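You operate a simulated robot arm through the tools that you are given. There is no shell and no other tool.

The job below is to be done with a simulated robot arm. You get a single attempt, and the scene is never put back.

Task
Start a new game: lamp on, knob to round one, sliders to zero, turn lever to blue.
Fine: the lamp over the table has a pull bead; the pucks stay.

The check looks at the end state, three seconds after you hand in, the way a careful person would. Anything else that was tipped, shoved, dropped, spilled or broken makes it a failure.

Robot
A 6-joint arm with a two-finger gripper, fixed in place. Base frame: the origin is at the foot of the arm, x ahead of it, y to its left, z up; the work surface is at about z = 0.75. Units: m, rad, N and s.
Its first joint turns from -2.897 to 2.897 rad. Payload 2.45 kg.
Tool frame: the origin (TCP) lies between the finger pads and is the grasp point; the fingertips stand 0.02 m ahead of it; z points along the fingers, y is the line along which they close. The gripper opens to 0.14 m. The gripper's body begins 0.168 m behind the TCP.
Orientation is told as [roll, pitch, yaw] about the base's x, y, z axes, in that order, counted from this pose: with the fingers straight down and closing along the base's y, the tool's x points along the base's -x, its y along +y and its z along -z.

Tools
- The arm moves only by the tool apply_moves. Its argument "commands" is a list of rows, each a list of 7 numbers: the turn, a rotation vector about the base's x, y, z in rad, then the shift along the base's x, y, z in m, then the gripper command, from -1 (shut) to 1 (fully open), values between in proportion. In form: [[wx, wy, wz, tx, ty, tz, hand], ...]. A call has 1 to 20 rows; each row is the pose to reach, as a shift and turn from the pose commanded when the call began. Each row takes 0.2 s and may step no farther than 0.05 m and 0.15 rad from the row before; otherwise, or with a gripper value out of range, the whole call is refused. Where a pose cannot be reached the arm comes as near as it can. A force on the tool above 80 N (or 10 N above the force at the start of the call, whichever is more), or a blocked arm, ends the call early, and 0.2 s more pass. Each finger travels about 0.045 m/s and halts on what it meets, pressing with about 34 N; the grip force reading is that of the motor and also rises with nothing between the fingers. The clock runs only during rows and for 0.2 s after the last one: add rows that repeat a pose to give the fingers time. The reply holds the time, the measured pose of the TCP, the force on the tool along the base axes, the opening and the grip force, in the units named above and with some noise, with the torque about the TCP (base axes, N m) and any sound that the robot's microphone picked up.
- Cameras (640 x 400 px; columns grow to the right, rows downward): "scene" is fixed at [0.4007, -0.4998, 1.489]; the picture's right is [0.89, -0.45, 0.00], its down [-0.15, -0.31, -0.94] and it looks along [0.42, 0.84, -0.35] (base axes); focal length 234 px, centre (320, 200). "wrist" rides on the gripper at [0.078, 0.011, -0.209] in the tool frame; the picture's right is [-0.14, 0.99, 0.00], its down [-0.92, -0.13, -0.37] and it looks along [-0.36, -0.05, 0.93] (tool axes); focal length 280 px, centre (320, 200).
- capture(camera): a new picture of that camera. It takes no simulated time.
- probe_pixels(camera, pixels): for up to 12 pixels [column, row] of the newest picture of that camera ("zoom" is the newest enlarged one), the place [x, y, z] in the base frame of the surface seen there, good to about 0.002 m. It takes no simulated time.
- inspect(camera, box): a new picture of the part [left, top, right, bottom] of that camera's present view, enlarged. It takes no simulated time.
- sign_off(): hands the job in; it is judged then, once.

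Open the gripper and draw the arm clear of the work before you hand the job in, unless the task says otherwise.

The tools are called after "Call:" by a JSON object that holds its "api" and its "payload". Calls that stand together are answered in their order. apply_moves: Moves the arm, as the interface text tells. Its arguments: {"type":"object","properties":{"commands":{"type":"array","items":{"type":"array","items":{"type":"number"}}}},"required":["commands"]} The other tools are called the same way: capture (camera) takes a picture; probe_pixels (camera, pixels) gives the place of the surface under pixels of a picture; inspect (camera, box) takes an enlarged picture of a part of a camera's view; sign_off () hands the job in.

At the start:

```text
clock: 0.0
position: [0.5615, -0.0705, 1.4924]
orientation: [-0.001, 0.0, -0.001]
contact_force: [-0.6, 1.1, 0.1]
ft_torque: [-0.01, -0.02, -0.01]
width: 0.1399
finger_force: 0.1
```

scene: 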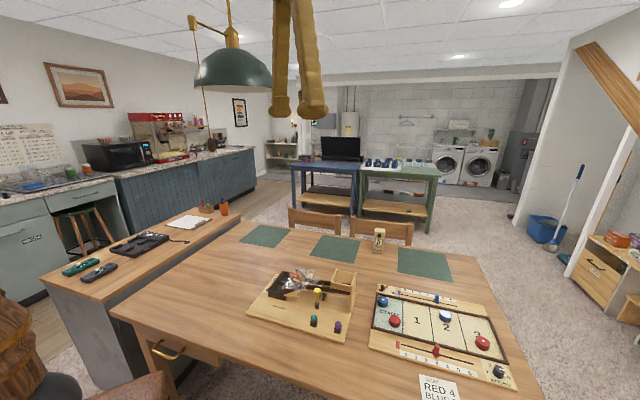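
wrist: 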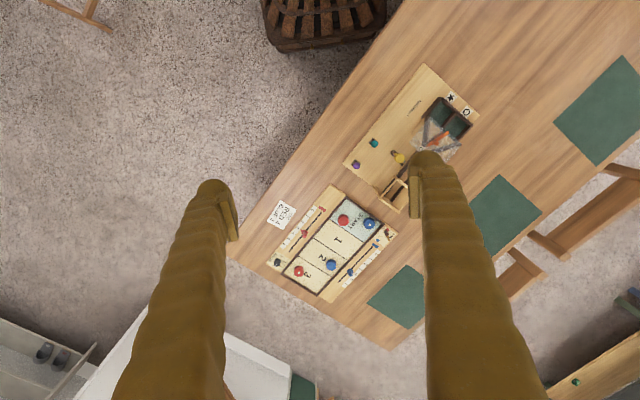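

The first pictures show a shuffle board with sliders at about (440,330) and a lamp with a bead at about (206,120) in the scene view. I'll enlarge these parts before moving.

Call:
{"api": "inspect", "payload": {"camera": "scene", "box": [350, 270, 530, 400]}}

Call:
{"api": "inspect", "payload": {"camera": "scene", "box": [170, 0, 330, 130]}}

Call:
{"api": "inspect", "payload": {"camera": "wrist", "box": [240, 170, 420, 310]}}

Call:
{"api": "inspect", "payload": {"camera": "scene", "box": [230, 250, 380, 350]}}

```text
3.08 times, centred on (440, 335) of scene
```

zoom: 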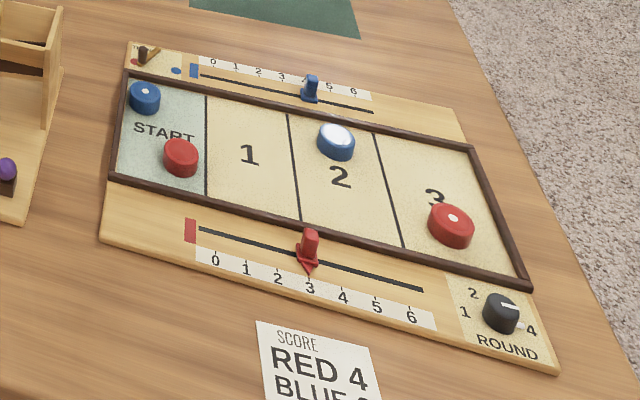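

```text
3.08 times, centred on (250, 65) of scene
```

zoom: 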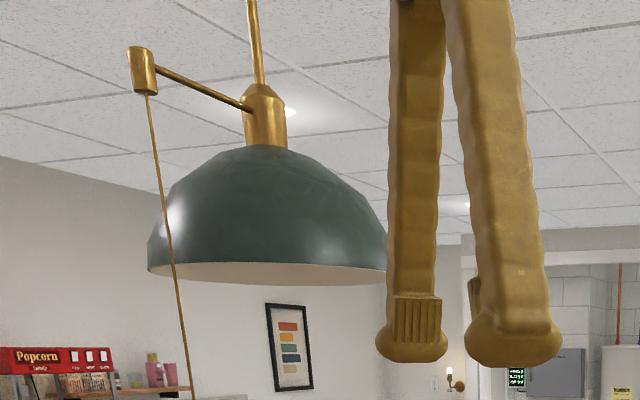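

```text
2.86 times, centred on (330, 240) of wrist
```

zoom: 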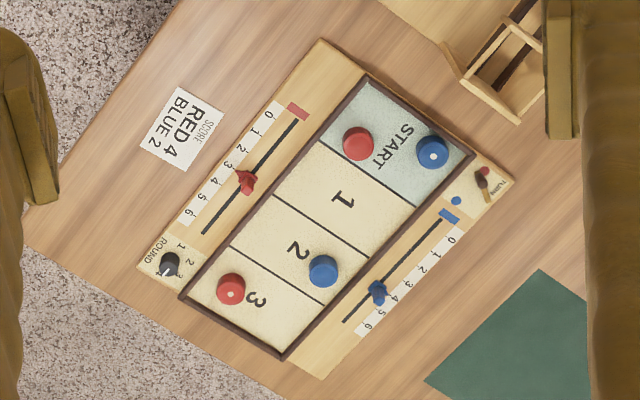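

```text
4.00 times, centred on (305, 300) of scene
```

zoom: 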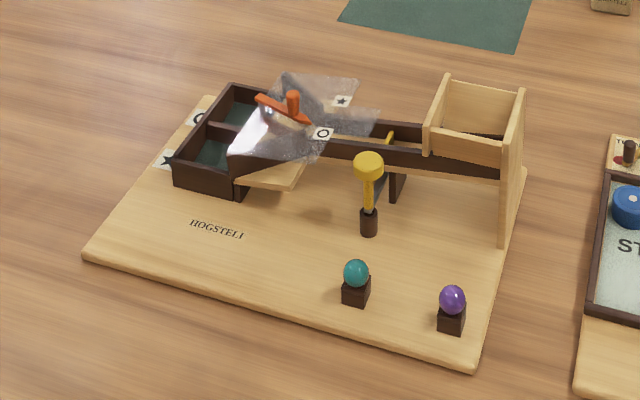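

The lever, knob and sliders are all on the shuffle board; the pull cord runs down from the lamp at about (206,100). I'll zoom further to find the cord's bead and the lever, and probe positions.

Call:
{"api": "inspect", "payload": {"camera": "scene", "box": [180, 70, 260, 220]}}

Call:
{"api": "inspect", "payload": {"camera": "scene", "box": [370, 275, 420, 306]}}

Call:
{"api": "probe_pixels", "payload": {"camera": "scene", "pixels": [[190, 20], [206, 110], [206, 120], [235, 88], [270, 90], [200, 80]]}}

```text
2.67 times, centred on (220, 145) of scene
```

zoom: 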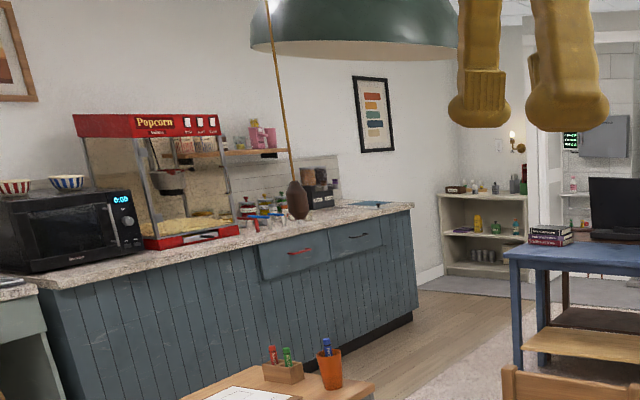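

```text
12.80 times, centred on (395, 290) of scene
```

zoom: 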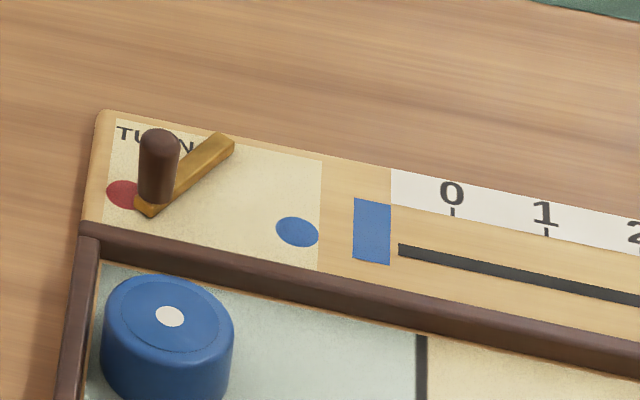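

```text
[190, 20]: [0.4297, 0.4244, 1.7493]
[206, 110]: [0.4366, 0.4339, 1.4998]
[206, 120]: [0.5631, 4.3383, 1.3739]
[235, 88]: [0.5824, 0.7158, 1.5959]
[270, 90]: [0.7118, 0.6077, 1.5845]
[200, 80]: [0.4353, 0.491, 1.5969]
```

The bead hangs at zoom (298,200), that is scene pixel (212,145). I'll probe it and the game board's features in a fresh scene picture.

Call:
{"api": "inspect", "payload": {"camera": "scene", "box": [196, 130, 228, 160]}}

Call:
{"api": "probe_pixels", "payload": {"camera": "scene", "pixels": [[211, 139], [212, 143], [212, 146], [211, 149], [213, 149], [209, 130], [208, 125]]}}

Call:
{"api": "probe_pixels", "payload": {"camera": "wrist", "pixels": [[303, 233], [304, 234], [276, 262], [277, 263], [375, 244], [376, 243], [387, 232], [388, 229], [344, 220], [370, 222], [331, 265], [299, 271]]}}

```text
13.33 times, centred on (212, 145) of scene
```

zoom: 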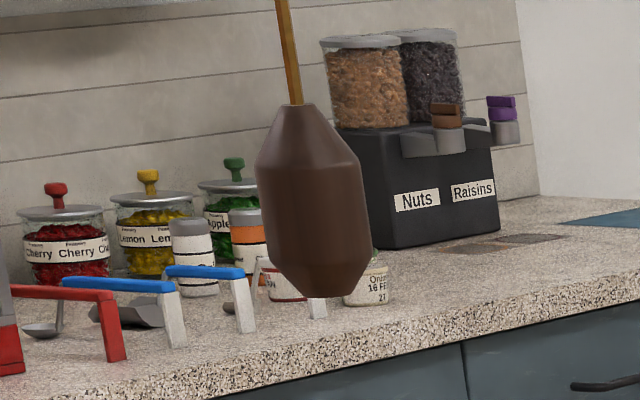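

```text
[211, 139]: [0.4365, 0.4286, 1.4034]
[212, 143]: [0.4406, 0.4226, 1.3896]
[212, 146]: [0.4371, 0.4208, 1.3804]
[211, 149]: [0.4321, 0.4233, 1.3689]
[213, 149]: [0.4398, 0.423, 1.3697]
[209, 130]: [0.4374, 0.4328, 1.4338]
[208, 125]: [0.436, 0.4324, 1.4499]
```

```text
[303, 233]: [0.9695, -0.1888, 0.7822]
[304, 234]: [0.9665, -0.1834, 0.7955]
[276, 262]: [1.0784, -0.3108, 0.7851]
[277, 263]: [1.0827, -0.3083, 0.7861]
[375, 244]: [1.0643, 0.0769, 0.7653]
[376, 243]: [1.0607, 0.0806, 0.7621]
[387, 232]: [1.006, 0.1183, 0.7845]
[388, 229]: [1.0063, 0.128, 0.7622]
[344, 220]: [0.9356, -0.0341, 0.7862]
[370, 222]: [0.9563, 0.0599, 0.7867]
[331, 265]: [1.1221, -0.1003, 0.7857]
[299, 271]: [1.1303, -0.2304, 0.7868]
```

The bead is at about (0.437, 0.436, 1.38), about 30 mm wide and 52 mm tall, below and inward of the lamp shade. I'll tilt the tool outward first, so the hand can come at the bead from the inner side without touching the cord above it.

Call:
{"api": "apply_moves", "payload": {"commands": [[0, -0.15, 0, -0.02, 0, 0, 1], [0, -0.3, 0, -0.04, 0, 0, 1], [0, -0.45, 0, -0.06, 0, -0.02, 1], [0, -0.6, 0, -0.08, 0, -0.04, 1], [0, -0.75, 0, -0.1, 0, -0.06, 1], [0, -0.85, 0, -0.12, 0, -0.08, 1], [0, -0.85, 0, -0.12, 0, -0.08, 1]]}}

Call:
{"api": "probe_pixels", "payload": {"camera": "scene", "pixels": [[232, 30], [234, 12], [215, 80], [245, 50], [196, 45], [203, 95]]}}

```text
clock: 1.6
position: [0.4401, -0.0707, 1.4116]
orientation: [0.001, -0.852, 0.001]
contact_force: [0.6, -0.2, 0.5]
ft_torque: [-0.02, 0.0, 0.01]
width: 0.1398
finger_force: 0.0
```

```text
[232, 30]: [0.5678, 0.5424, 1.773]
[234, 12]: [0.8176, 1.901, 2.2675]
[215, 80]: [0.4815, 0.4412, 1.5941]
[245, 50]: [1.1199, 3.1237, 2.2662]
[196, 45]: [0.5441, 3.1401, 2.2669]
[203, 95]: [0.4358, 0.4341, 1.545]
```

The tilt went fine and the tool is at (0.440, -0.071, 1.412). I'll now swing around the base to the bead's azimuth of about 45°, staying inward at 0.44 m radius.

Call:
{"api": "apply_moves", "payload": {"commands": [[0, 0, 0.0872, -0.0021, 0.0467, 0, 1], [0, 0, 0.1744, -0.0021, 0.0928, 0, 1], [0, 0, 0.2616, -0.0068, 0.1386, -0.005, 1], [0, 0, 0.3488, -0.0163, 0.1836, -0.01, 1], [0, 0, 0.436, -0.0304, 0.2275, -0.015, 1], [0, 0, 0.5232, -0.0491, 0.2696, -0.02, 1], [0, 0, 0.6104, -0.0721, 0.3096, -0.025, 1], [0, 0, 0.6976, -0.0992, 0.3469, -0.03, 1], [0, 0, 0.7848, -0.13, 0.3812, -0.032, 1], [0, 0, 0.7848, -0.13, 0.3812, -0.032, 1]]}}

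Call:
{"api": "capture", "payload": {"camera": "scene"}}

Call:
{"api": "capture", "payload": {"camera": "wrist"}}

```text
clock: 3.8
position: [0.3105, 0.312, 1.3794]
orientation: [0.0, -0.85, 0.783]
contact_force: [1.0, 0.0, 0.6]
ft_torque: [-0.01, -0.01, 0.0]
width: 0.1401
finger_force: 0.0
```

```text
taken
```

scene: 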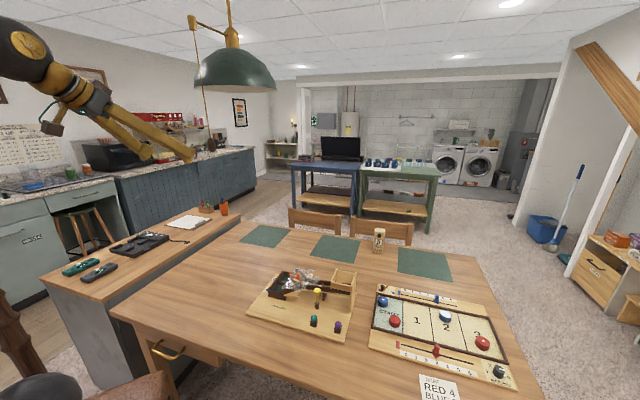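

```text
taken
```

wrist: 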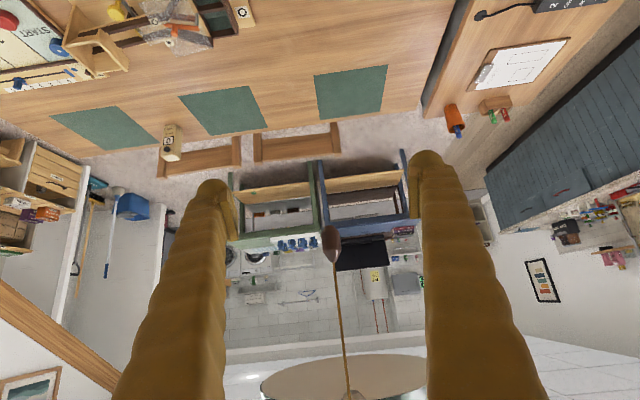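

The bead sits at (331,238) in the wrist picture, between the two fingers. I'll probe it for its exact place before moving in.

Call:
{"api": "probe_pixels", "payload": {"camera": "wrist", "pixels": [[331, 232], [331, 240], [330, 246], [336, 262], [338, 290], [325, 240], [337, 240]]}}

Call:
{"api": "inspect", "payload": {"camera": "wrist", "box": [280, 200, 390, 300]}}

```text
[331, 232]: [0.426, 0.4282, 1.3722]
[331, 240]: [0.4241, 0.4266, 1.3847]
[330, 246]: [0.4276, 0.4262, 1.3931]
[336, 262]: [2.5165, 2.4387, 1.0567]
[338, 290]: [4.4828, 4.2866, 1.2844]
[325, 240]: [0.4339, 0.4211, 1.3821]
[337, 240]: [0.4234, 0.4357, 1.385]
```

```text
4.00 times, centred on (335, 250) of wrist
```

zoom: 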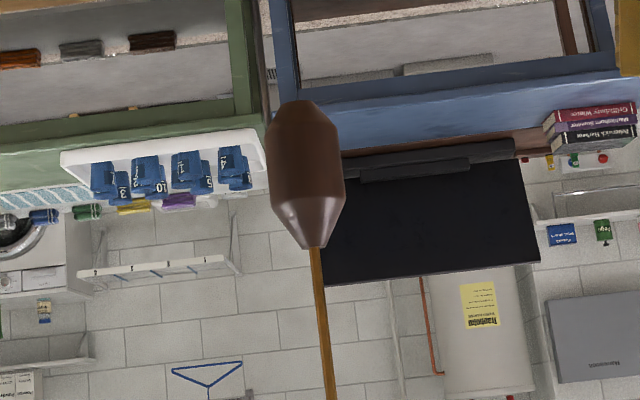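

The bead centre works out at about (0.435, 0.4365, 1.38). I'll slide the TCP straight outward around it with the fingers part closed, without gripping yet.

Call:
{"api": "apply_moves", "payload": {"commands": [[0, 0, 0, 0.025, 0.025, 0.001, 0.4], [0, 0, 0, 0.05, 0.05, 0.002, 0.2], [0, 0, 0, 0.075, 0.075, 0.002, 0.2], [0, 0, 0, 0.1, 0.1, 0.002, 0.2], [0, 0, 0, 0.123, 0.1245, 0.002, 0.2], [0, 0, 0, 0.123, 0.1245, 0.002, 0.2]]}}

Call:
{"api": "capture", "payload": {"camera": "wrist"}}

Call:
{"api": "inspect", "payload": {"camera": "scene", "box": [120, 60, 280, 180]}}

```text
clock: 5.2
position: [0.4345, 0.4333, 1.3814]
orientation: [-0.001, -0.851, 0.784]
contact_force: [-0.2, -1.0, 0.2]
ft_torque: [0.03, 0.02, -0.03]
width: 0.0843
finger_force: 0.1
```

```text
taken
```

wrist: 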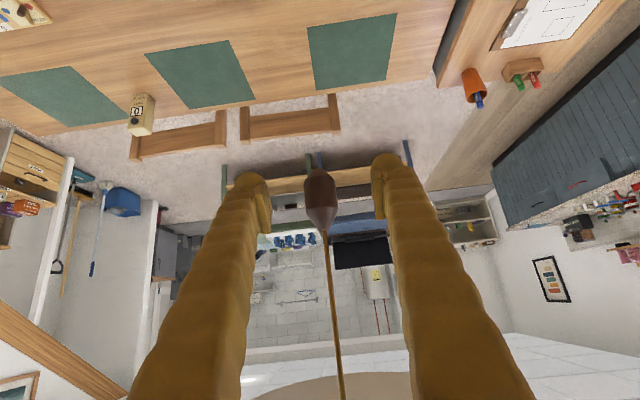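

```text
3.33 times, centred on (200, 120) of scene
```

zoom: 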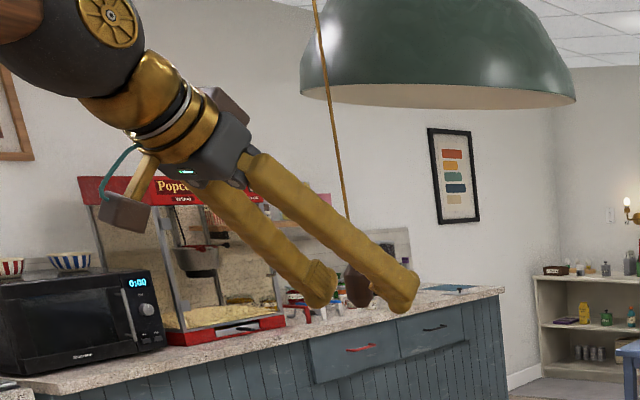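

The bead (about (322,200) in the wrist picture) is now between the fingers. I'll close on it in place.

Call:
{"api": "apply_moves", "payload": {"commands": [[0, 0, 0, 0, 0, 0, -1], [0, 0, 0, 0, 0, 0, -1], [0, 0, 0, 0, 0, 0, -1], [0, 0, 0, 0, 0, 0, -1], [0, 0, 0, 0, 0, 0, -1]]}}

Call:
{"api": "capture", "payload": {"camera": "wrist"}}

```text
clock: 6.4
position: [0.4341, 0.4336, 1.3815]
orientation: [-0.001, -0.85, 0.784]
contact_force: [-5.8, 5.6, -0.2]
ft_torque: [0.1, 0.05, -0.01]
width: 0.0243
finger_force: 35.6
```

```text
taken
```

wrist: 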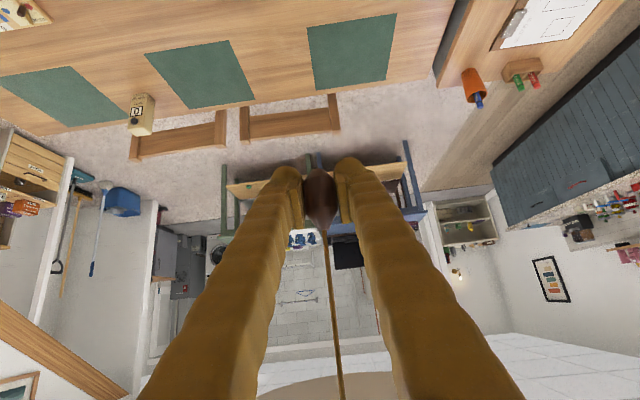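

The bead is held (opening 0.0243, grip 35.6 N) with a small sideways force. I'll pull down in small steps and listen for a click.

Call:
{"api": "apply_moves", "payload": {"commands": [[0, 0, 0, 0, 0, -0.004, -1], [0, 0, 0, 0, 0, -0.008, -1], [0, 0, 0, 0, 0, -0.012, -1], [0, 0, 0, 0, 0, -0.016, -1]]}}

Call:
{"api": "capture", "payload": {"camera": "scene"}}

```text
clock: 7.4
position: [0.4341, 0.4346, 1.3668]
orientation: [0.002, -0.85, 0.785]
contact_force: [-10.5, -1.7, 2.0]
ft_torque: [-0.04, 0.16, 0.03]
width: 0.0239
finger_force: 44.6
```

```text
taken
```

scene: 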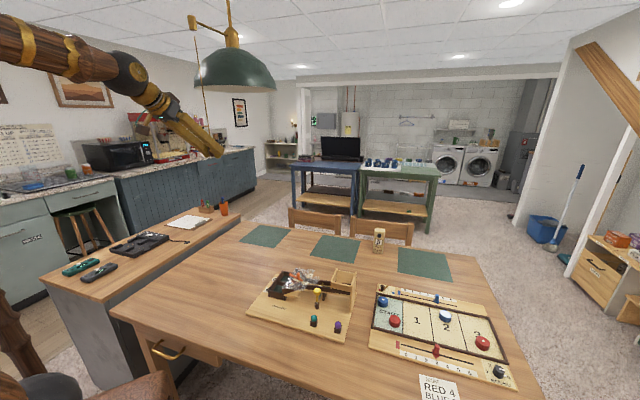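

The vertical force is only about 2 N and there's been no click yet after 16 mm. I'll keep pulling in small steps.

Call:
{"api": "apply_moves", "payload": {"commands": [[0, 0, 0, 0, 0, -0.004, -1], [0, 0, 0, 0, 0, -0.008, -1], [0, 0, 0, 0, 0, -0.012, -1], [0, 0, 0, 0, 0, -0.016, -1]]}}

Call:
{"api": "capture", "payload": {"camera": "wrist"}}

```text
clock: 8.4
position: [0.4338, 0.4338, 1.3517]
orientation: [-0.003, -0.852, 0.786]
contact_force: [-3.6, -18.2, 13.8]
ft_torque: [-0.25, 0.03, -0.02]
width: 0.0241
finger_force: 45.5
heard: click
```

```text
taken
```

wrist: 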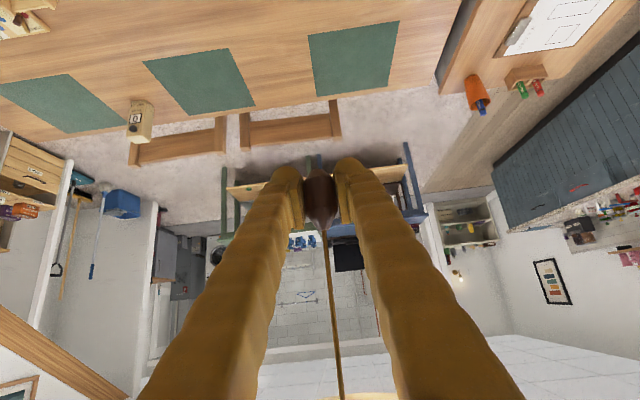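

A click was heard, and the bottom of the wrist picture shows the shade's inside looking warm and bright. I'll look at the lamp before letting the bead up.

Call:
{"api": "inspect", "payload": {"camera": "scene", "box": [170, 0, 330, 130]}}

```text
3.08 times, centred on (250, 65) of scene
```

zoom: 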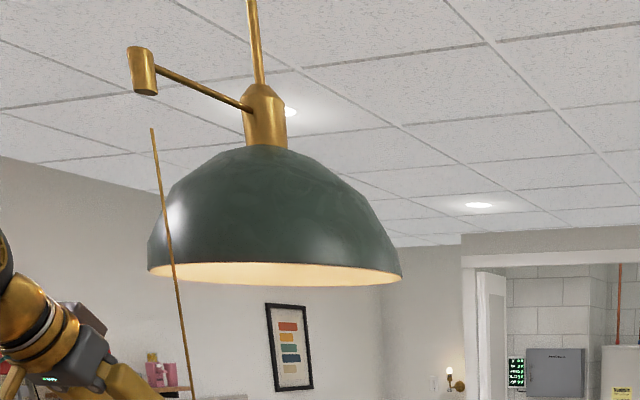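

The shade's inside now glows, so the lamp is on. I'll ease the bead back up to its rest height, then open the fingers.

Call:
{"api": "apply_moves", "payload": {"commands": [[0, 0, 0, 0, 0, 0.006, -1], [0, 0, 0, 0, 0, 0.012, -1], [0, 0, 0, 0, 0, 0.018, -1], [0, 0, 0, 0, 0, 0.024, -1], [0, 0, 0, 0, 0, 0.03, -1], [0, 0, 0, 0, 0, 0.031, -1], [0, 0, 0, 0, 0, 0.031, 0], [0, 0, 0, 0, 0, 0.031, 0.2], [0, 0, 0, 0, 0, 0.031, 0.2], [0, 0, 0, 0, 0, 0.031, 0.2], [0, 0, 0, 0, 0, 0.031, 0.2]]}}

Call:
{"api": "capture", "payload": {"camera": "wrist"}}

Call:
{"api": "inspect", "payload": {"camera": "scene", "box": [120, 20, 300, 180]}}

```text
clock: 10.8
position: [0.4335, 0.4353, 1.3815]
orientation: [-0.001, -0.851, 0.785]
contact_force: [0.4, -1.0, 0.3]
ft_torque: [0.01, 0.0, 0.0]
width: 0.0839
finger_force: 0.0
```

```text
taken
```

wrist: 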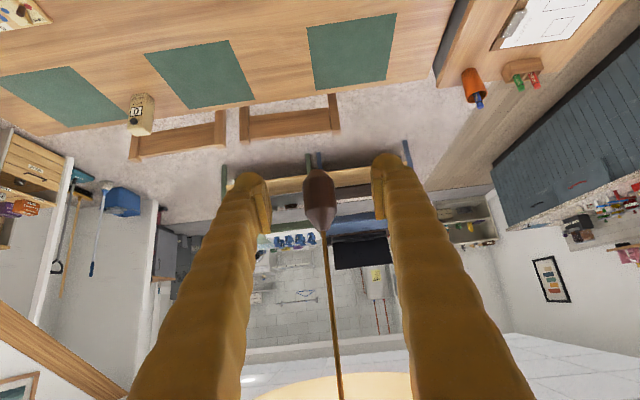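

```text
2.50 times, centred on (210, 100) of scene
```

zoom: 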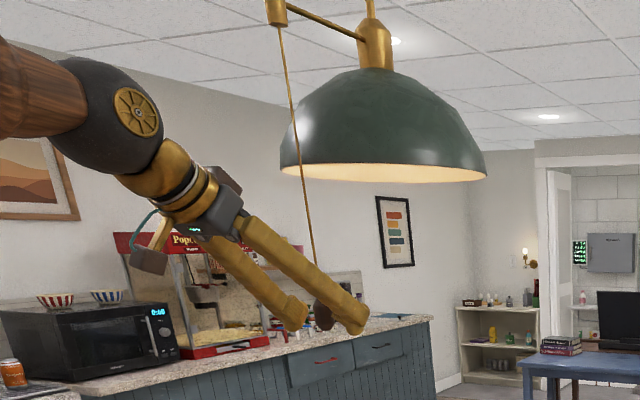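

The lamp stays lit and the bead hangs free between open fingers. I'll back straight out inward, the way I came in.

Call:
{"api": "apply_moves", "payload": {"commands": [[0, 0, 0, -0.025, -0.025, 0, 0.2], [0, 0, 0, -0.055, -0.055, 0, 0.3], [0, 0, 0, -0.085, -0.085, 0, 0.5], [0, 0, 0, -0.105, -0.105, 0, 0.5], [0, 0, 0, -0.123, -0.1245, 0, 0.5], [0, 0, 0, -0.123, -0.1245, 0, 0.5]]}}

Call:
{"api": "inspect", "payload": {"camera": "scene", "box": [120, 20, 300, 180]}}

```text
clock: 12.2
position: [0.3095, 0.3106, 1.383]
orientation: [0.0, -0.85, 0.785]
contact_force: [0.4, -0.2, -0.1]
ft_torque: [0.0, -0.01, -0.02]
width: 0.105
finger_force: 0.0
```

```text
2.50 times, centred on (210, 100) of scene
```

zoom: 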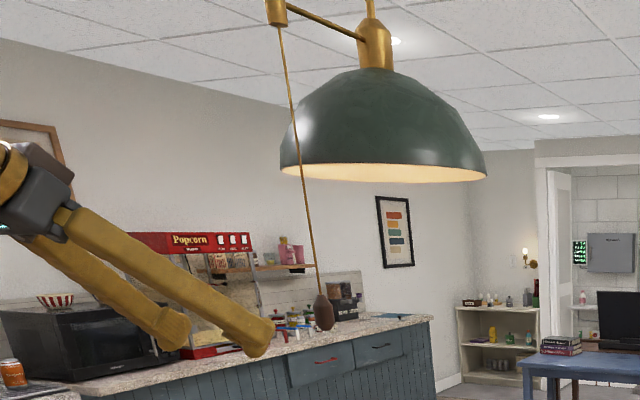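

The arm is clear of the bead and cord. I'll swing back toward the game board at the same safe radius.

Call:
{"api": "apply_moves", "payload": {"commands": [[0, 0, -0.1047, 0.0308, -0.0343, 0, 0.5], [0, 0, -0.2094, 0.0579, -0.0716, 0, 0.5], [0, 0, -0.3141, 0.0809, -0.1116, 0, 0.5], [0, 0, -0.4188, 0.0996, -0.1537, 0, 0.5], [0, 0, -0.5235, 0.1137, -0.1976, 0, 0.5], [0, 0, -0.6282, 0.1232, -0.2426, 0, 0.5], [0, 0, -0.7329, 0.1279, -0.2884, 0, 0.5], [0, 0, -0.8376, 0.1279, -0.3345, 0, 0.5], [0, 0, -0.885, 0.123, -0.3812, 0, 0.5], [0, 0, -0.885, 0.123, -0.3812, 0, 0.5]]}}

```text
clock: 14.4
position: [0.4318, -0.0698, 1.3812]
orientation: [0.001, -0.85, -0.101]
contact_force: [-0.3, 0.0, -0.1]
ft_torque: [0.04, 0.0, 0.02]
width: 0.105
finger_force: 0.0
```

The arm is at (0.432, -0.070, 1.381). I'll extend out over the table to a survey pose at about (0.745, -0.075, 1.05) with a smaller tilt, well above everything.

Call:
{"api": "apply_moves", "payload": {"commands": [[0.0045, 0.0448, 0, 0.031, 0, -0.033, 0.5], [0.009, 0.0896, 0, 0.062, 0, -0.066, 0.5], [0.0135, 0.1344, 0, 0.093, 0, -0.099, 0.5], [0.018, 0.179, 0, 0.124, 0, -0.132, 0.5], [0.0225, 0.224, 0, 0.155, 0, -0.165, 0.5], [0.027, 0.269, 0, 0.186, 0, -0.198, 0.5], [0.0315, 0.3136, 0, 0.217, 0, -0.231, 0.5], [0.036, 0.358, 0, 0.248, 0, -0.264, 0.5], [0.0405, 0.403, 0, 0.279, 0, -0.297, 0.5], [0.045, 0.448, 0, 0.312, 0, -0.33, 0.5], [0.045, 0.448, 0, 0.312, 0, -0.33, 1]]}}

Call:
{"api": "capture", "payload": {"camera": "wrist"}}

Call:
{"api": "capture", "payload": {"camera": "scene"}}

```text
clock: 16.8
position: [0.7469, -0.0691, 1.0493]
orientation: [-0.001, -0.4, -0.1]
contact_force: [-0.5, 1.0, -0.7]
ft_torque: [-0.01, 0.0, 0.02]
width: 0.1393
finger_force: 0.1
```

```text
taken
```

wrist: 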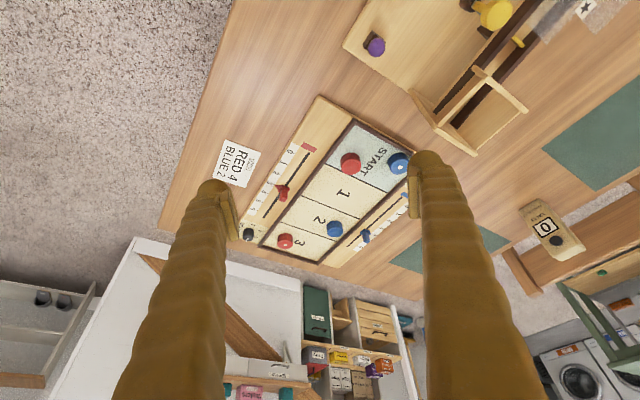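

```text
taken
```

scene: 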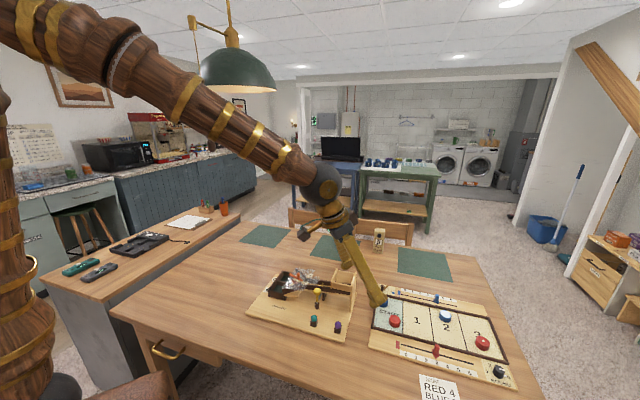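

The survey view shows the board between the fingers. I'll enlarge the red slider at (283,190), the blue slider at (365,237) and the knob at (249,235), and probe the scene view for the lever.

Call:
{"api": "inspect", "payload": {"camera": "wrist", "box": [235, 130, 335, 250]}}

Call:
{"api": "inspect", "payload": {"camera": "wrist", "box": [325, 170, 425, 270]}}

Call:
{"api": "inspect", "payload": {"camera": "scene", "box": [480, 350, 530, 390]}}

Call:
{"api": "inspect", "payload": {"camera": "scene", "box": [370, 275, 470, 320]}}

```text
3.33 times, centred on (285, 190) of wrist
```

zoom: 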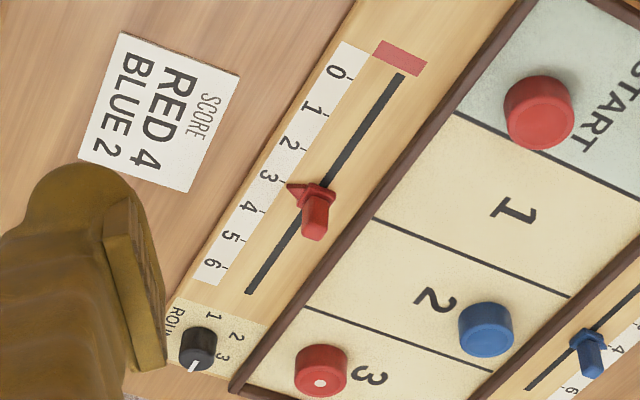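

```text
4.00 times, centred on (375, 220) of wrist
```

zoom: 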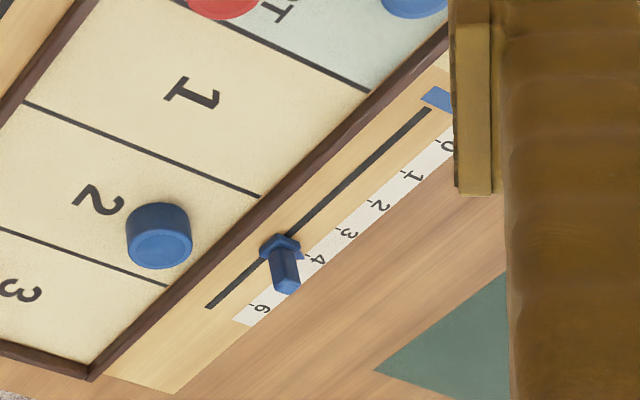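

```text
10.00 times, centred on (505, 370) of scene
```

zoom: 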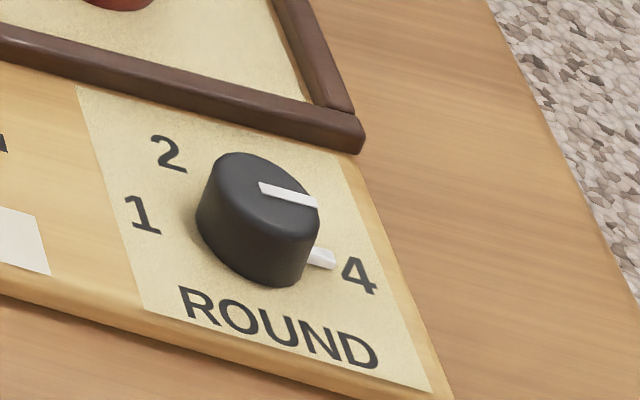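

```text
6.40 times, centred on (420, 298) of scene
```

zoom: 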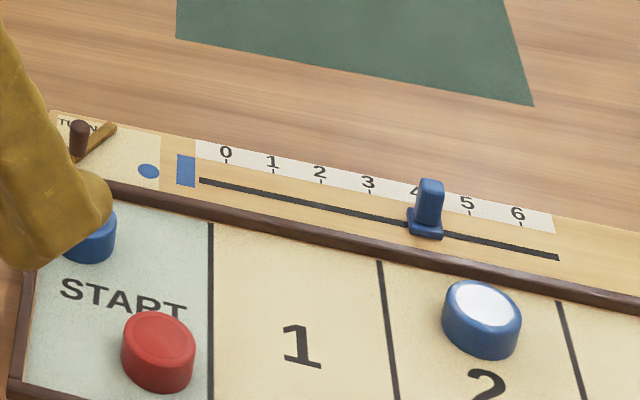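

The knob's white mark points to 4, the red slider is near 3 and the blue slider is between 4 and 5. I'll probe the newest zoom for the blue side: lever post (78,130), bar end (112,128), blue dot (148,171), slot ends, ticks and slider.

Call:
{"api": "probe_pixels", "payload": {"camera": "zoom", "pixels": [[78, 130], [80, 150], [111, 128], [148, 171], [186, 170], [202, 180], [557, 257], [227, 161], [517, 222], [430, 185], [428, 205], [424, 232]]}}

Call:
{"api": "inspect", "payload": {"camera": "scene", "box": [360, 330, 530, 395]}}

```text
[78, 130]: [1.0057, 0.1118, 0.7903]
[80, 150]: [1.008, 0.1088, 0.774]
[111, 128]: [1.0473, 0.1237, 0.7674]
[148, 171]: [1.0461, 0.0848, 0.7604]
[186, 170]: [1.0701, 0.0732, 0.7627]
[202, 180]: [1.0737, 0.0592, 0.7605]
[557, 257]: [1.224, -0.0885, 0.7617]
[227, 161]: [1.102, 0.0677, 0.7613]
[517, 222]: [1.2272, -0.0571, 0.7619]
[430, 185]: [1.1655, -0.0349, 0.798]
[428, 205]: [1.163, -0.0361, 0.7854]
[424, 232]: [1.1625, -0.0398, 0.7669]
```

```text
3.76 times, centred on (445, 362) of scene
```

zoom: 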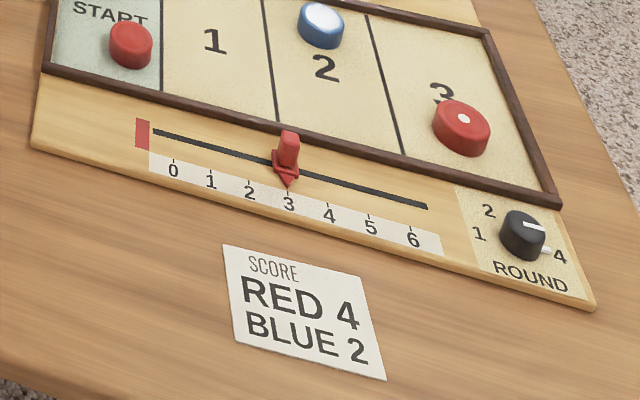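

The blue slot runs from about (1.074,0.059) to (1.224,-0.089) along a -45° line, with ticks about 29.5 mm apart and the slider at 4. Now I'll probe the red side and the knob in the newest zoom.

Call:
{"api": "probe_pixels", "payload": {"camera": "zoom", "pixels": [[290, 138], [290, 152], [287, 168], [288, 185], [155, 132], [427, 206], [174, 162], [414, 230], [289, 192], [523, 225], [546, 250], [510, 255]]}}

Call:
{"api": "inspect", "payload": {"camera": "scene", "box": [480, 350, 530, 390]}}

```text
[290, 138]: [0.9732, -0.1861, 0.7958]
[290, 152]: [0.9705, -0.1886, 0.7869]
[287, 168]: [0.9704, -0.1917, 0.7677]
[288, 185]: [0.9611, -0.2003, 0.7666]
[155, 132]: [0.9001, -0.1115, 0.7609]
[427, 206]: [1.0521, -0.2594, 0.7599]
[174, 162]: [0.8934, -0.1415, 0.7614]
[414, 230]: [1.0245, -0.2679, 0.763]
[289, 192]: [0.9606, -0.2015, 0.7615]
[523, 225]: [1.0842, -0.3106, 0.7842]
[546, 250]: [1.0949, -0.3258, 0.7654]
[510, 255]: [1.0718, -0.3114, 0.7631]
```

```text
10.00 times, centred on (505, 370) of scene
```

zoom: 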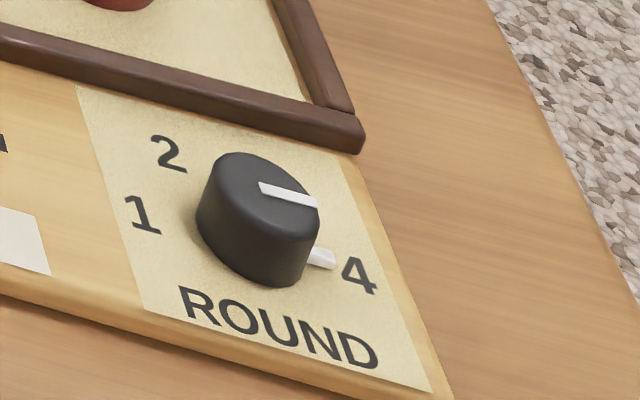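

The red slot runs from (0.900,-0.112) to (1.052,-0.259) with the slider at 3, and the knob axis is near (1.084,-0.311). Before planning the lever I'll check how near the marble toy's tower and the pucks are, using the wrist picture.

Call:
{"api": "probe_pixels", "payload": {"camera": "wrist", "pixels": [[435, 110], [475, 72], [525, 108], [475, 150], [497, 40], [490, 12], [375, 46], [398, 160], [350, 162], [335, 228], [285, 240], [322, 98]]}}

Call:
{"api": "inspect", "payload": {"camera": "wrist", "box": [380, 0, 540, 170]}}

```text
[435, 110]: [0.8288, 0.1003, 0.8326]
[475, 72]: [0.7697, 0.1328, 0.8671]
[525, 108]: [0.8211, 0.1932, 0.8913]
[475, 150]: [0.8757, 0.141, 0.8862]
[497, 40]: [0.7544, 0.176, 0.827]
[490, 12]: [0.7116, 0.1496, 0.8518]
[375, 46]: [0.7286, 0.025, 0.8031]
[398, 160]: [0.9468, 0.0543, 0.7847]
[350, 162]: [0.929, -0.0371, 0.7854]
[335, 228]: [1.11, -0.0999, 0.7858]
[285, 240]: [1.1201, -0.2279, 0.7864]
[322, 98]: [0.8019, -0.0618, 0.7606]
```

```text
2.35 times, centred on (460, 85) of wrist
```

zoom: 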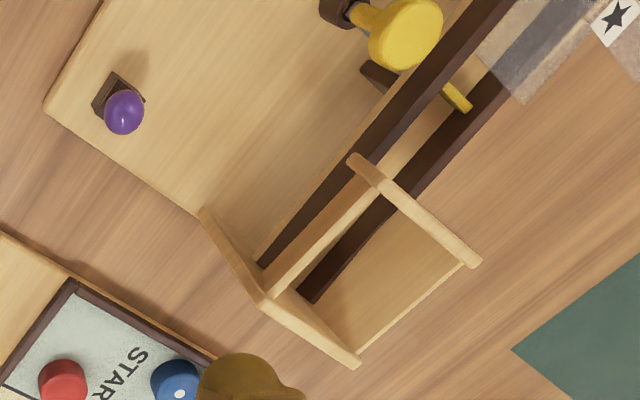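

The toy's tower tops out at z ≈ 0.89 near (0.83–0.88, 0.10–0.19), so I must keep the camera box clear of it near the lever. Next I'll probe the knob's digits, nub and the rims in a fresh scene zoom.

Call:
{"api": "inspect", "payload": {"camera": "scene", "box": [480, 350, 530, 390]}}

Call:
{"api": "probe_pixels", "payload": {"camera": "zoom", "pixels": [[143, 215], [168, 153], [360, 275], [326, 259], [265, 187], [313, 200], [235, 158], [230, 215], [270, 285], [200, 120], [200, 98], [270, 210]]}}

```text
10.00 times, centred on (505, 370) of scene
```

zoom: 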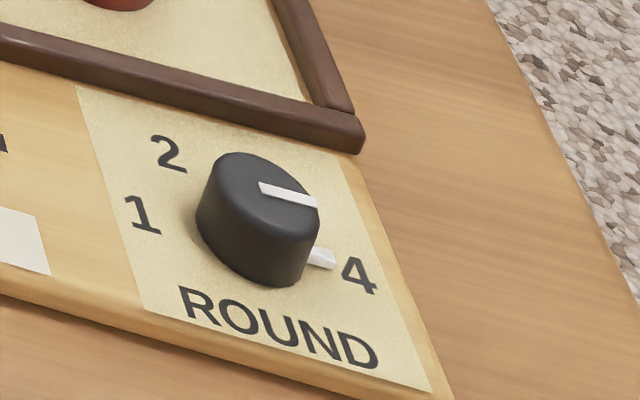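

```text
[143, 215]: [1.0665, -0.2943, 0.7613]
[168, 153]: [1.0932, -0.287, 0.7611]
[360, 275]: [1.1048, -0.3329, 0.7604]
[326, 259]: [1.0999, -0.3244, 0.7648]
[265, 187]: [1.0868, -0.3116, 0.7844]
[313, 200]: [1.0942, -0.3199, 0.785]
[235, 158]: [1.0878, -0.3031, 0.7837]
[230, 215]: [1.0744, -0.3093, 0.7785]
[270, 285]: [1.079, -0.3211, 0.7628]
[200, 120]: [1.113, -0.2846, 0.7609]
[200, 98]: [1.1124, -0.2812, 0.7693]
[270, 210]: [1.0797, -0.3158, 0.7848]
```

The digits place the knob axis at about (1.0857,-0.3135) with 4 at 0° (along the board's +long axis), and 3, 2, 1 at 60°, 120° and 180°, so the knob must turn counter-clockwise by half a turn. Next I'll move to a higher spot near the lever for an unobstructed look at it.

Call:
{"api": "apply_moves", "payload": {"commands": [[0, 0, 0.08, 0.035, 0.024, -0.01, 1], [0, 0, 0.16, 0.07, 0.048, -0.02, 1], [0, 0, 0.24, 0.105, 0.072, -0.03, 1], [0, 0, 0.32, 0.14, 0.096, -0.04, 1], [0, 0, 0.4, 0.1735, 0.1205, -0.05, 1], [0, 0, 0.4, 0.1735, 0.1205, -0.05, 1]]}}

Call:
{"api": "capture", "payload": {"camera": "wrist"}}

```text
clock: 18.2
position: [0.9196, 0.0504, 1.0004]
orientation: [-0.002, -0.399, 0.3]
contact_force: [-0.1, 0.2, -0.1]
ft_torque: [-0.04, 0.01, 0.04]
width: 0.1398
finger_force: 0.0
```

```text
taken
```

wrist: 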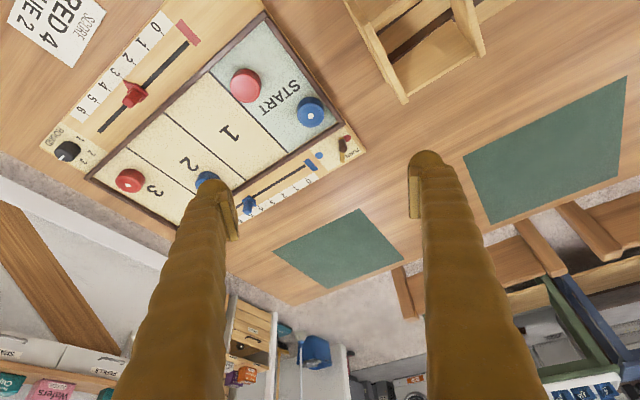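

The lever shows at about (345,148) in the wrist view. I'll enlarge it to see its pivot and swing.

Call:
{"api": "inspect", "payload": {"camera": "wrist", "box": [280, 110, 390, 180]}}

```text
5.71 times, centred on (335, 145) of wrist
```

zoom: 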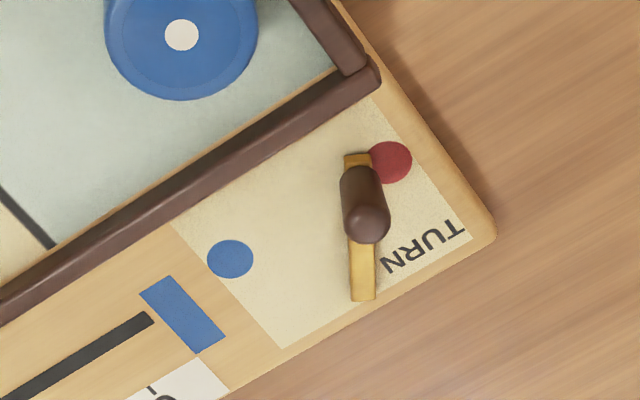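

The bar's plain end at zoom (363,295) looks like the pivot, equally far from both dots, and the post stands near the red-side tip. I'll probe these points to get the geometry.

Call:
{"api": "probe_pixels", "payload": {"camera": "zoom", "pixels": [[362, 293], [352, 297], [374, 296], [357, 158], [346, 157], [369, 222], [392, 162], [230, 258], [361, 262], [180, 36], [365, 75], [200, 175]]}}

```text
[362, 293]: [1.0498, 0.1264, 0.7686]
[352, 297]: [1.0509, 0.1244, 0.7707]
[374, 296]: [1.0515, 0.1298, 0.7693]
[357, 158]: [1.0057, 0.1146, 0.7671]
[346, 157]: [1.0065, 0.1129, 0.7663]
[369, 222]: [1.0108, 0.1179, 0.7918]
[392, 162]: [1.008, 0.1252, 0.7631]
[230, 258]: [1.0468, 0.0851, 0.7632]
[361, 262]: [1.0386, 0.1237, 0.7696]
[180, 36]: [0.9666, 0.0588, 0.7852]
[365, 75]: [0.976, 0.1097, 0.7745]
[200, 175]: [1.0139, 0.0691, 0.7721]
```

The bar's pivot is near (1.046,0.126); it now sits about 28° on the red side, so the post must go from about (1.0125,0.1155) to about (1.036,0.092). I'll turn the hand so the fingers close along the board's long axis and hover over the post, part open.

Call:
{"api": "apply_moves", "payload": {"commands": [[0, 0, 0.12, 0.024, 0.017, -0.02, 0.5], [0, 0, 0.24, 0.048, 0.034, -0.04, 0], [0, 0, 0.36, 0.072, 0.051, -0.06, -0.286], [0, 0, 0.485, 0.095, 0.068, -0.08, -0.286], [0, 0, 0.485, 0.095, 0.068, -0.1, -0.286], [0, 0, 0.485, 0.095, 0.068, -0.1, -0.286]]}}

Call:
{"api": "capture", "payload": {"camera": "wrist"}}

Call:
{"api": "inspect", "payload": {"camera": "scene", "box": [330, 200, 480, 320]}}

```text
clock: 19.6
position: [1.0172, 0.1186, 0.9008]
orientation: [0.001, -0.399, 0.786]
contact_force: [-0.1, 0.1, 0.7]
ft_torque: [0.0, 0.0, -0.01]
width: 0.05
finger_force: 0.2
```

```text
taken
```

wrist: 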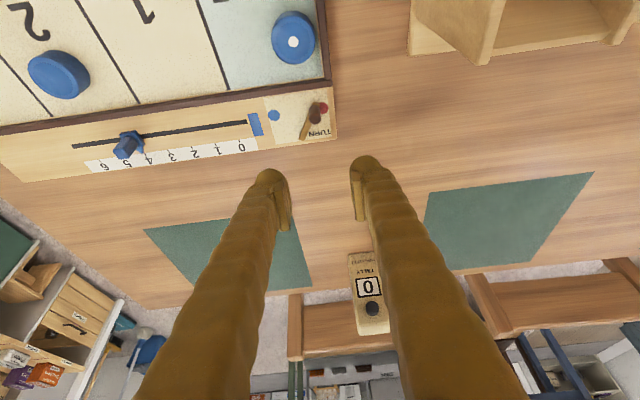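

```text
3.33 times, centred on (405, 260) of scene
```

zoom: 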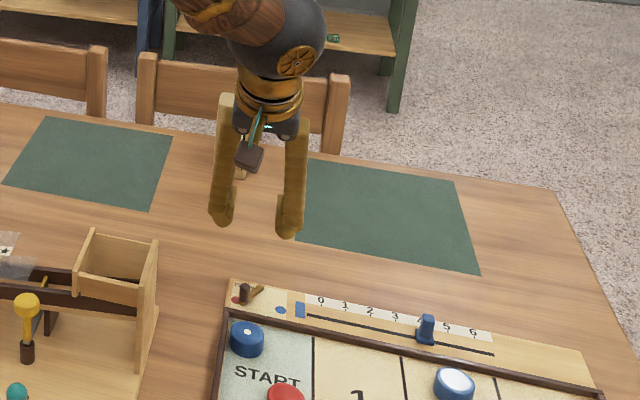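

The hand is over the lever at z ≈ 0.90. I'll probe the post again from this nearer view before lowering.

Call:
{"api": "inspect", "payload": {"camera": "wrist", "box": [270, 85, 350, 145]}}

Call:
{"api": "probe_pixels", "payload": {"camera": "wrist", "pixels": [[315, 117], [314, 111], [318, 106], [311, 120], [304, 136], [274, 116], [323, 107]]}}

```text
6.67 times, centred on (310, 115) of wrist
```

zoom: 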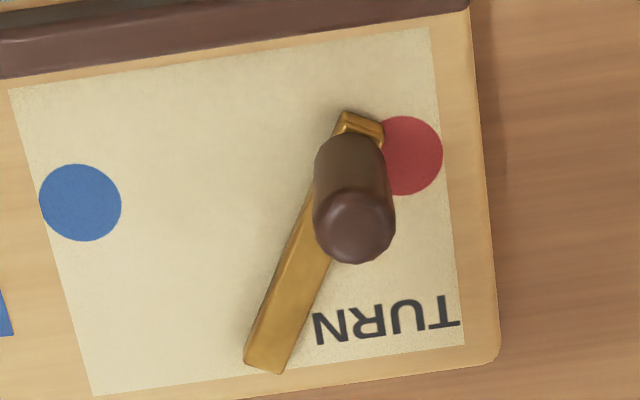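

```text
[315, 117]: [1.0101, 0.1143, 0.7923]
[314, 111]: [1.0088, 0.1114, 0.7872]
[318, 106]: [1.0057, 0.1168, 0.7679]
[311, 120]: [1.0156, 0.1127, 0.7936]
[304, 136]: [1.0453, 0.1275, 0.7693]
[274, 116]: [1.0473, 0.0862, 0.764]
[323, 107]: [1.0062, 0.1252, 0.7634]
```

The post's centre is about (1.012, 0.115) with its top at z ≈ 0.794, right between the fingers. I'll lower straight down around it to z = 0.80 and narrow the opening a little.

Call:
{"api": "apply_moves", "payload": {"commands": [[0, 0, 0, -0.001, -0.001, -0.03, -0.286], [0, 0, 0, -0.001, -0.001, -0.06, -0.286], [0, 0, 0, -0.001, -0.001, -0.085, -0.286], [0, 0, 0, -0.001, -0.001, -0.1, -0.286], [0, 0, 0, -0.001, -0.001, -0.1, -0.5], [0, 0, 0, -0.001, -0.001, -0.1, -0.5]]}}

Call:
{"api": "capture", "payload": {"camera": "wrist"}}

Call:
{"api": "inspect", "payload": {"camera": "scene", "box": [360, 250, 440, 310]}}

```text
clock: 21.0
position: [1.0138, 0.1163, 0.8012]
orientation: [-0.001, -0.4, 0.785]
contact_force: [-0.7, -0.1, -0.2]
ft_torque: [-0.02, -0.01, 0.01]
width: 0.0349
finger_force: 0.1
```

```text
taken
```

wrist: 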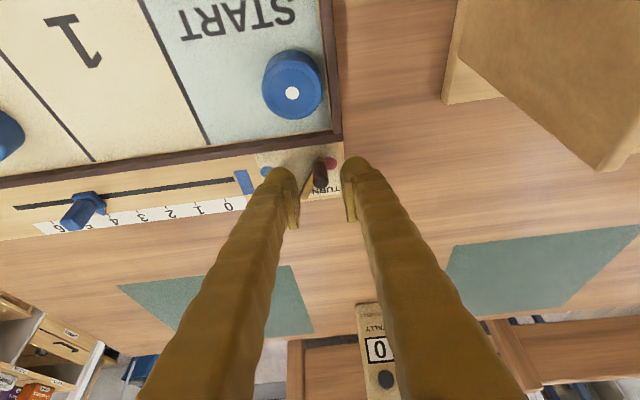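

```text
6.67 times, centred on (400, 280) of scene
```

zoom: 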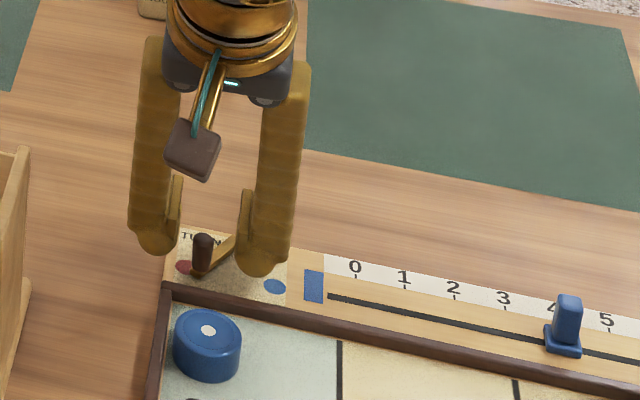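

The post seems to be between the pads; I'll zoom into the wrist view to confirm the pads overlap it before pushing.

Call:
{"api": "inspect", "payload": {"camera": "wrist", "box": [260, 130, 380, 240]}}

Call:
{"api": "probe_pixels", "payload": {"camera": "zoom", "pixels": [[320, 170], [320, 200], [180, 250], [200, 300], [480, 250], [450, 200]]}}

```text
3.64 times, centred on (320, 185) of wrist
```

zoom: 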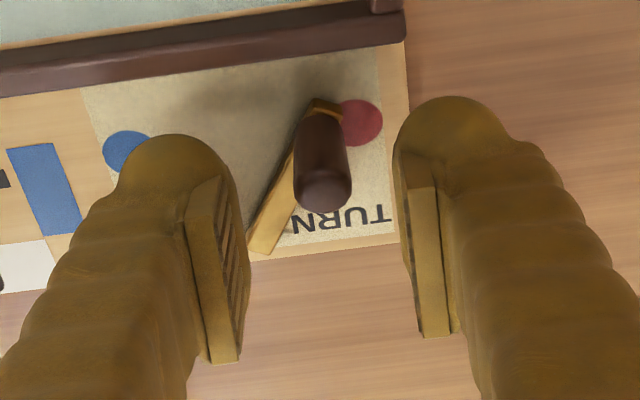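

```text
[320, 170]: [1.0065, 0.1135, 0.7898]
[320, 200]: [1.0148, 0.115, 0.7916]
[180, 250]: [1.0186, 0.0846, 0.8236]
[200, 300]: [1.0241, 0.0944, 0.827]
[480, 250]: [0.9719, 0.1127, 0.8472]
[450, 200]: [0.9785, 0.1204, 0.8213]
```

The post stands between the two fingertips with about 1 cm clearance each side. I'll lower 3 mm and sweep slowly along the board's +long axis so the trailing finger carries the post toward blue.

Call:
{"api": "apply_moves", "payload": {"commands": [[0, 0, 0, 0, 0, -0.003, -0.5], [0, 0, 0, 0.004, -0.004, -0.003, -0.5], [0, 0, 0, 0.008, -0.008, -0.003, -0.5], [0, 0, 0, 0.012, -0.012, -0.003, -0.5], [0, 0, 0, 0.016, -0.016, -0.003, -0.5], [0, 0, 0, 0.02, -0.02, -0.003, -0.5], [0, 0, 0, 0.024, -0.024, -0.003, -0.5]]}}

Call:
{"api": "inspect", "payload": {"camera": "wrist", "box": [260, 130, 380, 240]}}

```text
clock: 22.6
position: [1.0386, 0.0913, 0.797]
orientation: [0.0, -0.401, 0.785]
contact_force: [-0.8, 0.1, 0.4]
ft_torque: [0.0, 0.01, -0.02]
width: 0.0351
finger_force: 0.0
```

```text
3.64 times, centred on (320, 185) of wrist
```

zoom: 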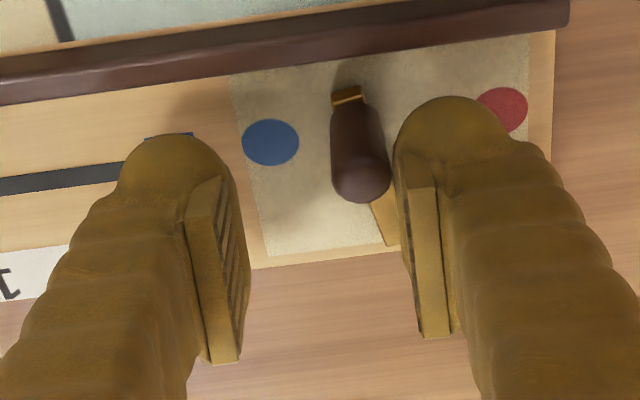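

The lever has swung to about the middle with hardly any force. I'll keep sweeping in small steps until it reaches its blue stop.

Call:
{"api": "apply_moves", "payload": {"commands": [[0, 0, 0, 0.003, -0.003, 0, -0.5], [0, 0, 0, 0.006, -0.006, 0, -0.5], [0, 0, 0, 0.009, -0.009, 0, -0.5], [0, 0, 0, 0.011, -0.011, 0, -0.5]]}}

Call:
{"api": "inspect", "payload": {"camera": "wrist", "box": [260, 130, 380, 240]}}

```text
clock: 23.6
position: [1.0495, 0.0814, 0.7986]
orientation: [0.0, -0.4, 0.786]
contact_force: [-5.8, 2.4, -0.5]
ft_torque: [0.0, 0.09, 0.08]
width: 0.0391
finger_force: 3.0
```

```text
3.64 times, centred on (320, 185) of wrist
```

zoom: 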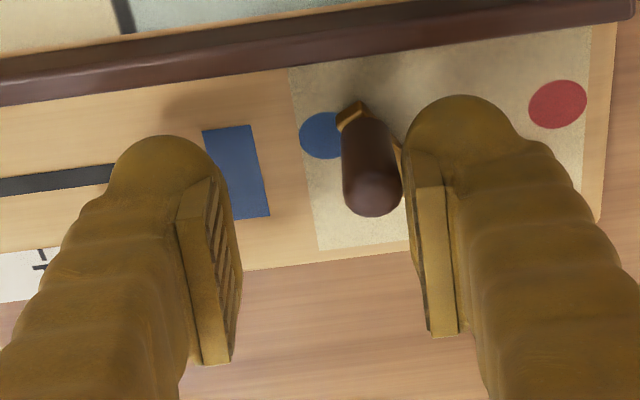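

The force rose to about 6 N and the bar's tip now touches the blue dot, mirroring how it sat at red, so it's at its stop. I'll ease the finger off a little and lift straight up.

Call:
{"api": "apply_moves", "payload": {"commands": [[0, 0, 0, -0.003, 0.003, 0, -0.5], [0, 0, 0, -0.0065, 0.0065, 0, -0.5], [0, 0, 0, -0.0065, 0.0065, 0.02, -0.5], [0, 0, 0, -0.0065, 0.0065, 0.05, -0.4], [0, 0, 0, -0.0065, 0.0065, 0.09, -0.3], [0, 0, 0, -0.0065, 0.0065, 0.12, -0.3]]}}

Call:
{"api": "capture", "payload": {"camera": "wrist"}}

Call:
{"api": "inspect", "payload": {"camera": "scene", "box": [370, 275, 420, 306]}}

```text
clock: 25.0
position: [1.0421, 0.0882, 0.9173]
orientation: [0.0, -0.4, 0.785]
contact_force: [-0.1, -0.4, 0.0]
ft_torque: [0.03, -0.01, -0.01]
width: 0.0489
finger_force: 0.0
```

```text
taken
```

wrist: 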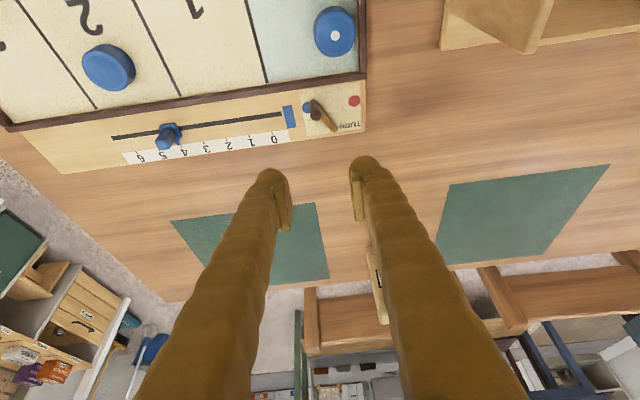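

```text
12.80 times, centred on (395, 290) of scene
```

zoom: 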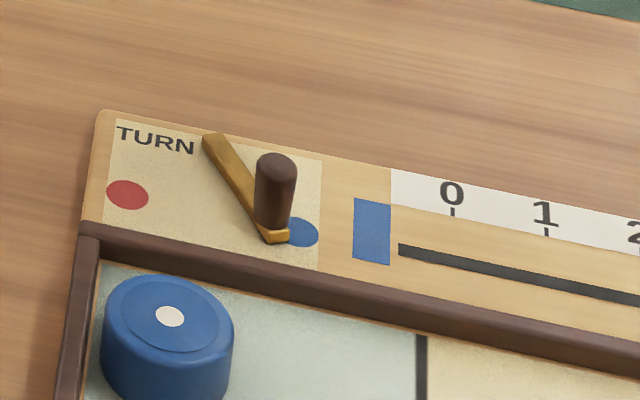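

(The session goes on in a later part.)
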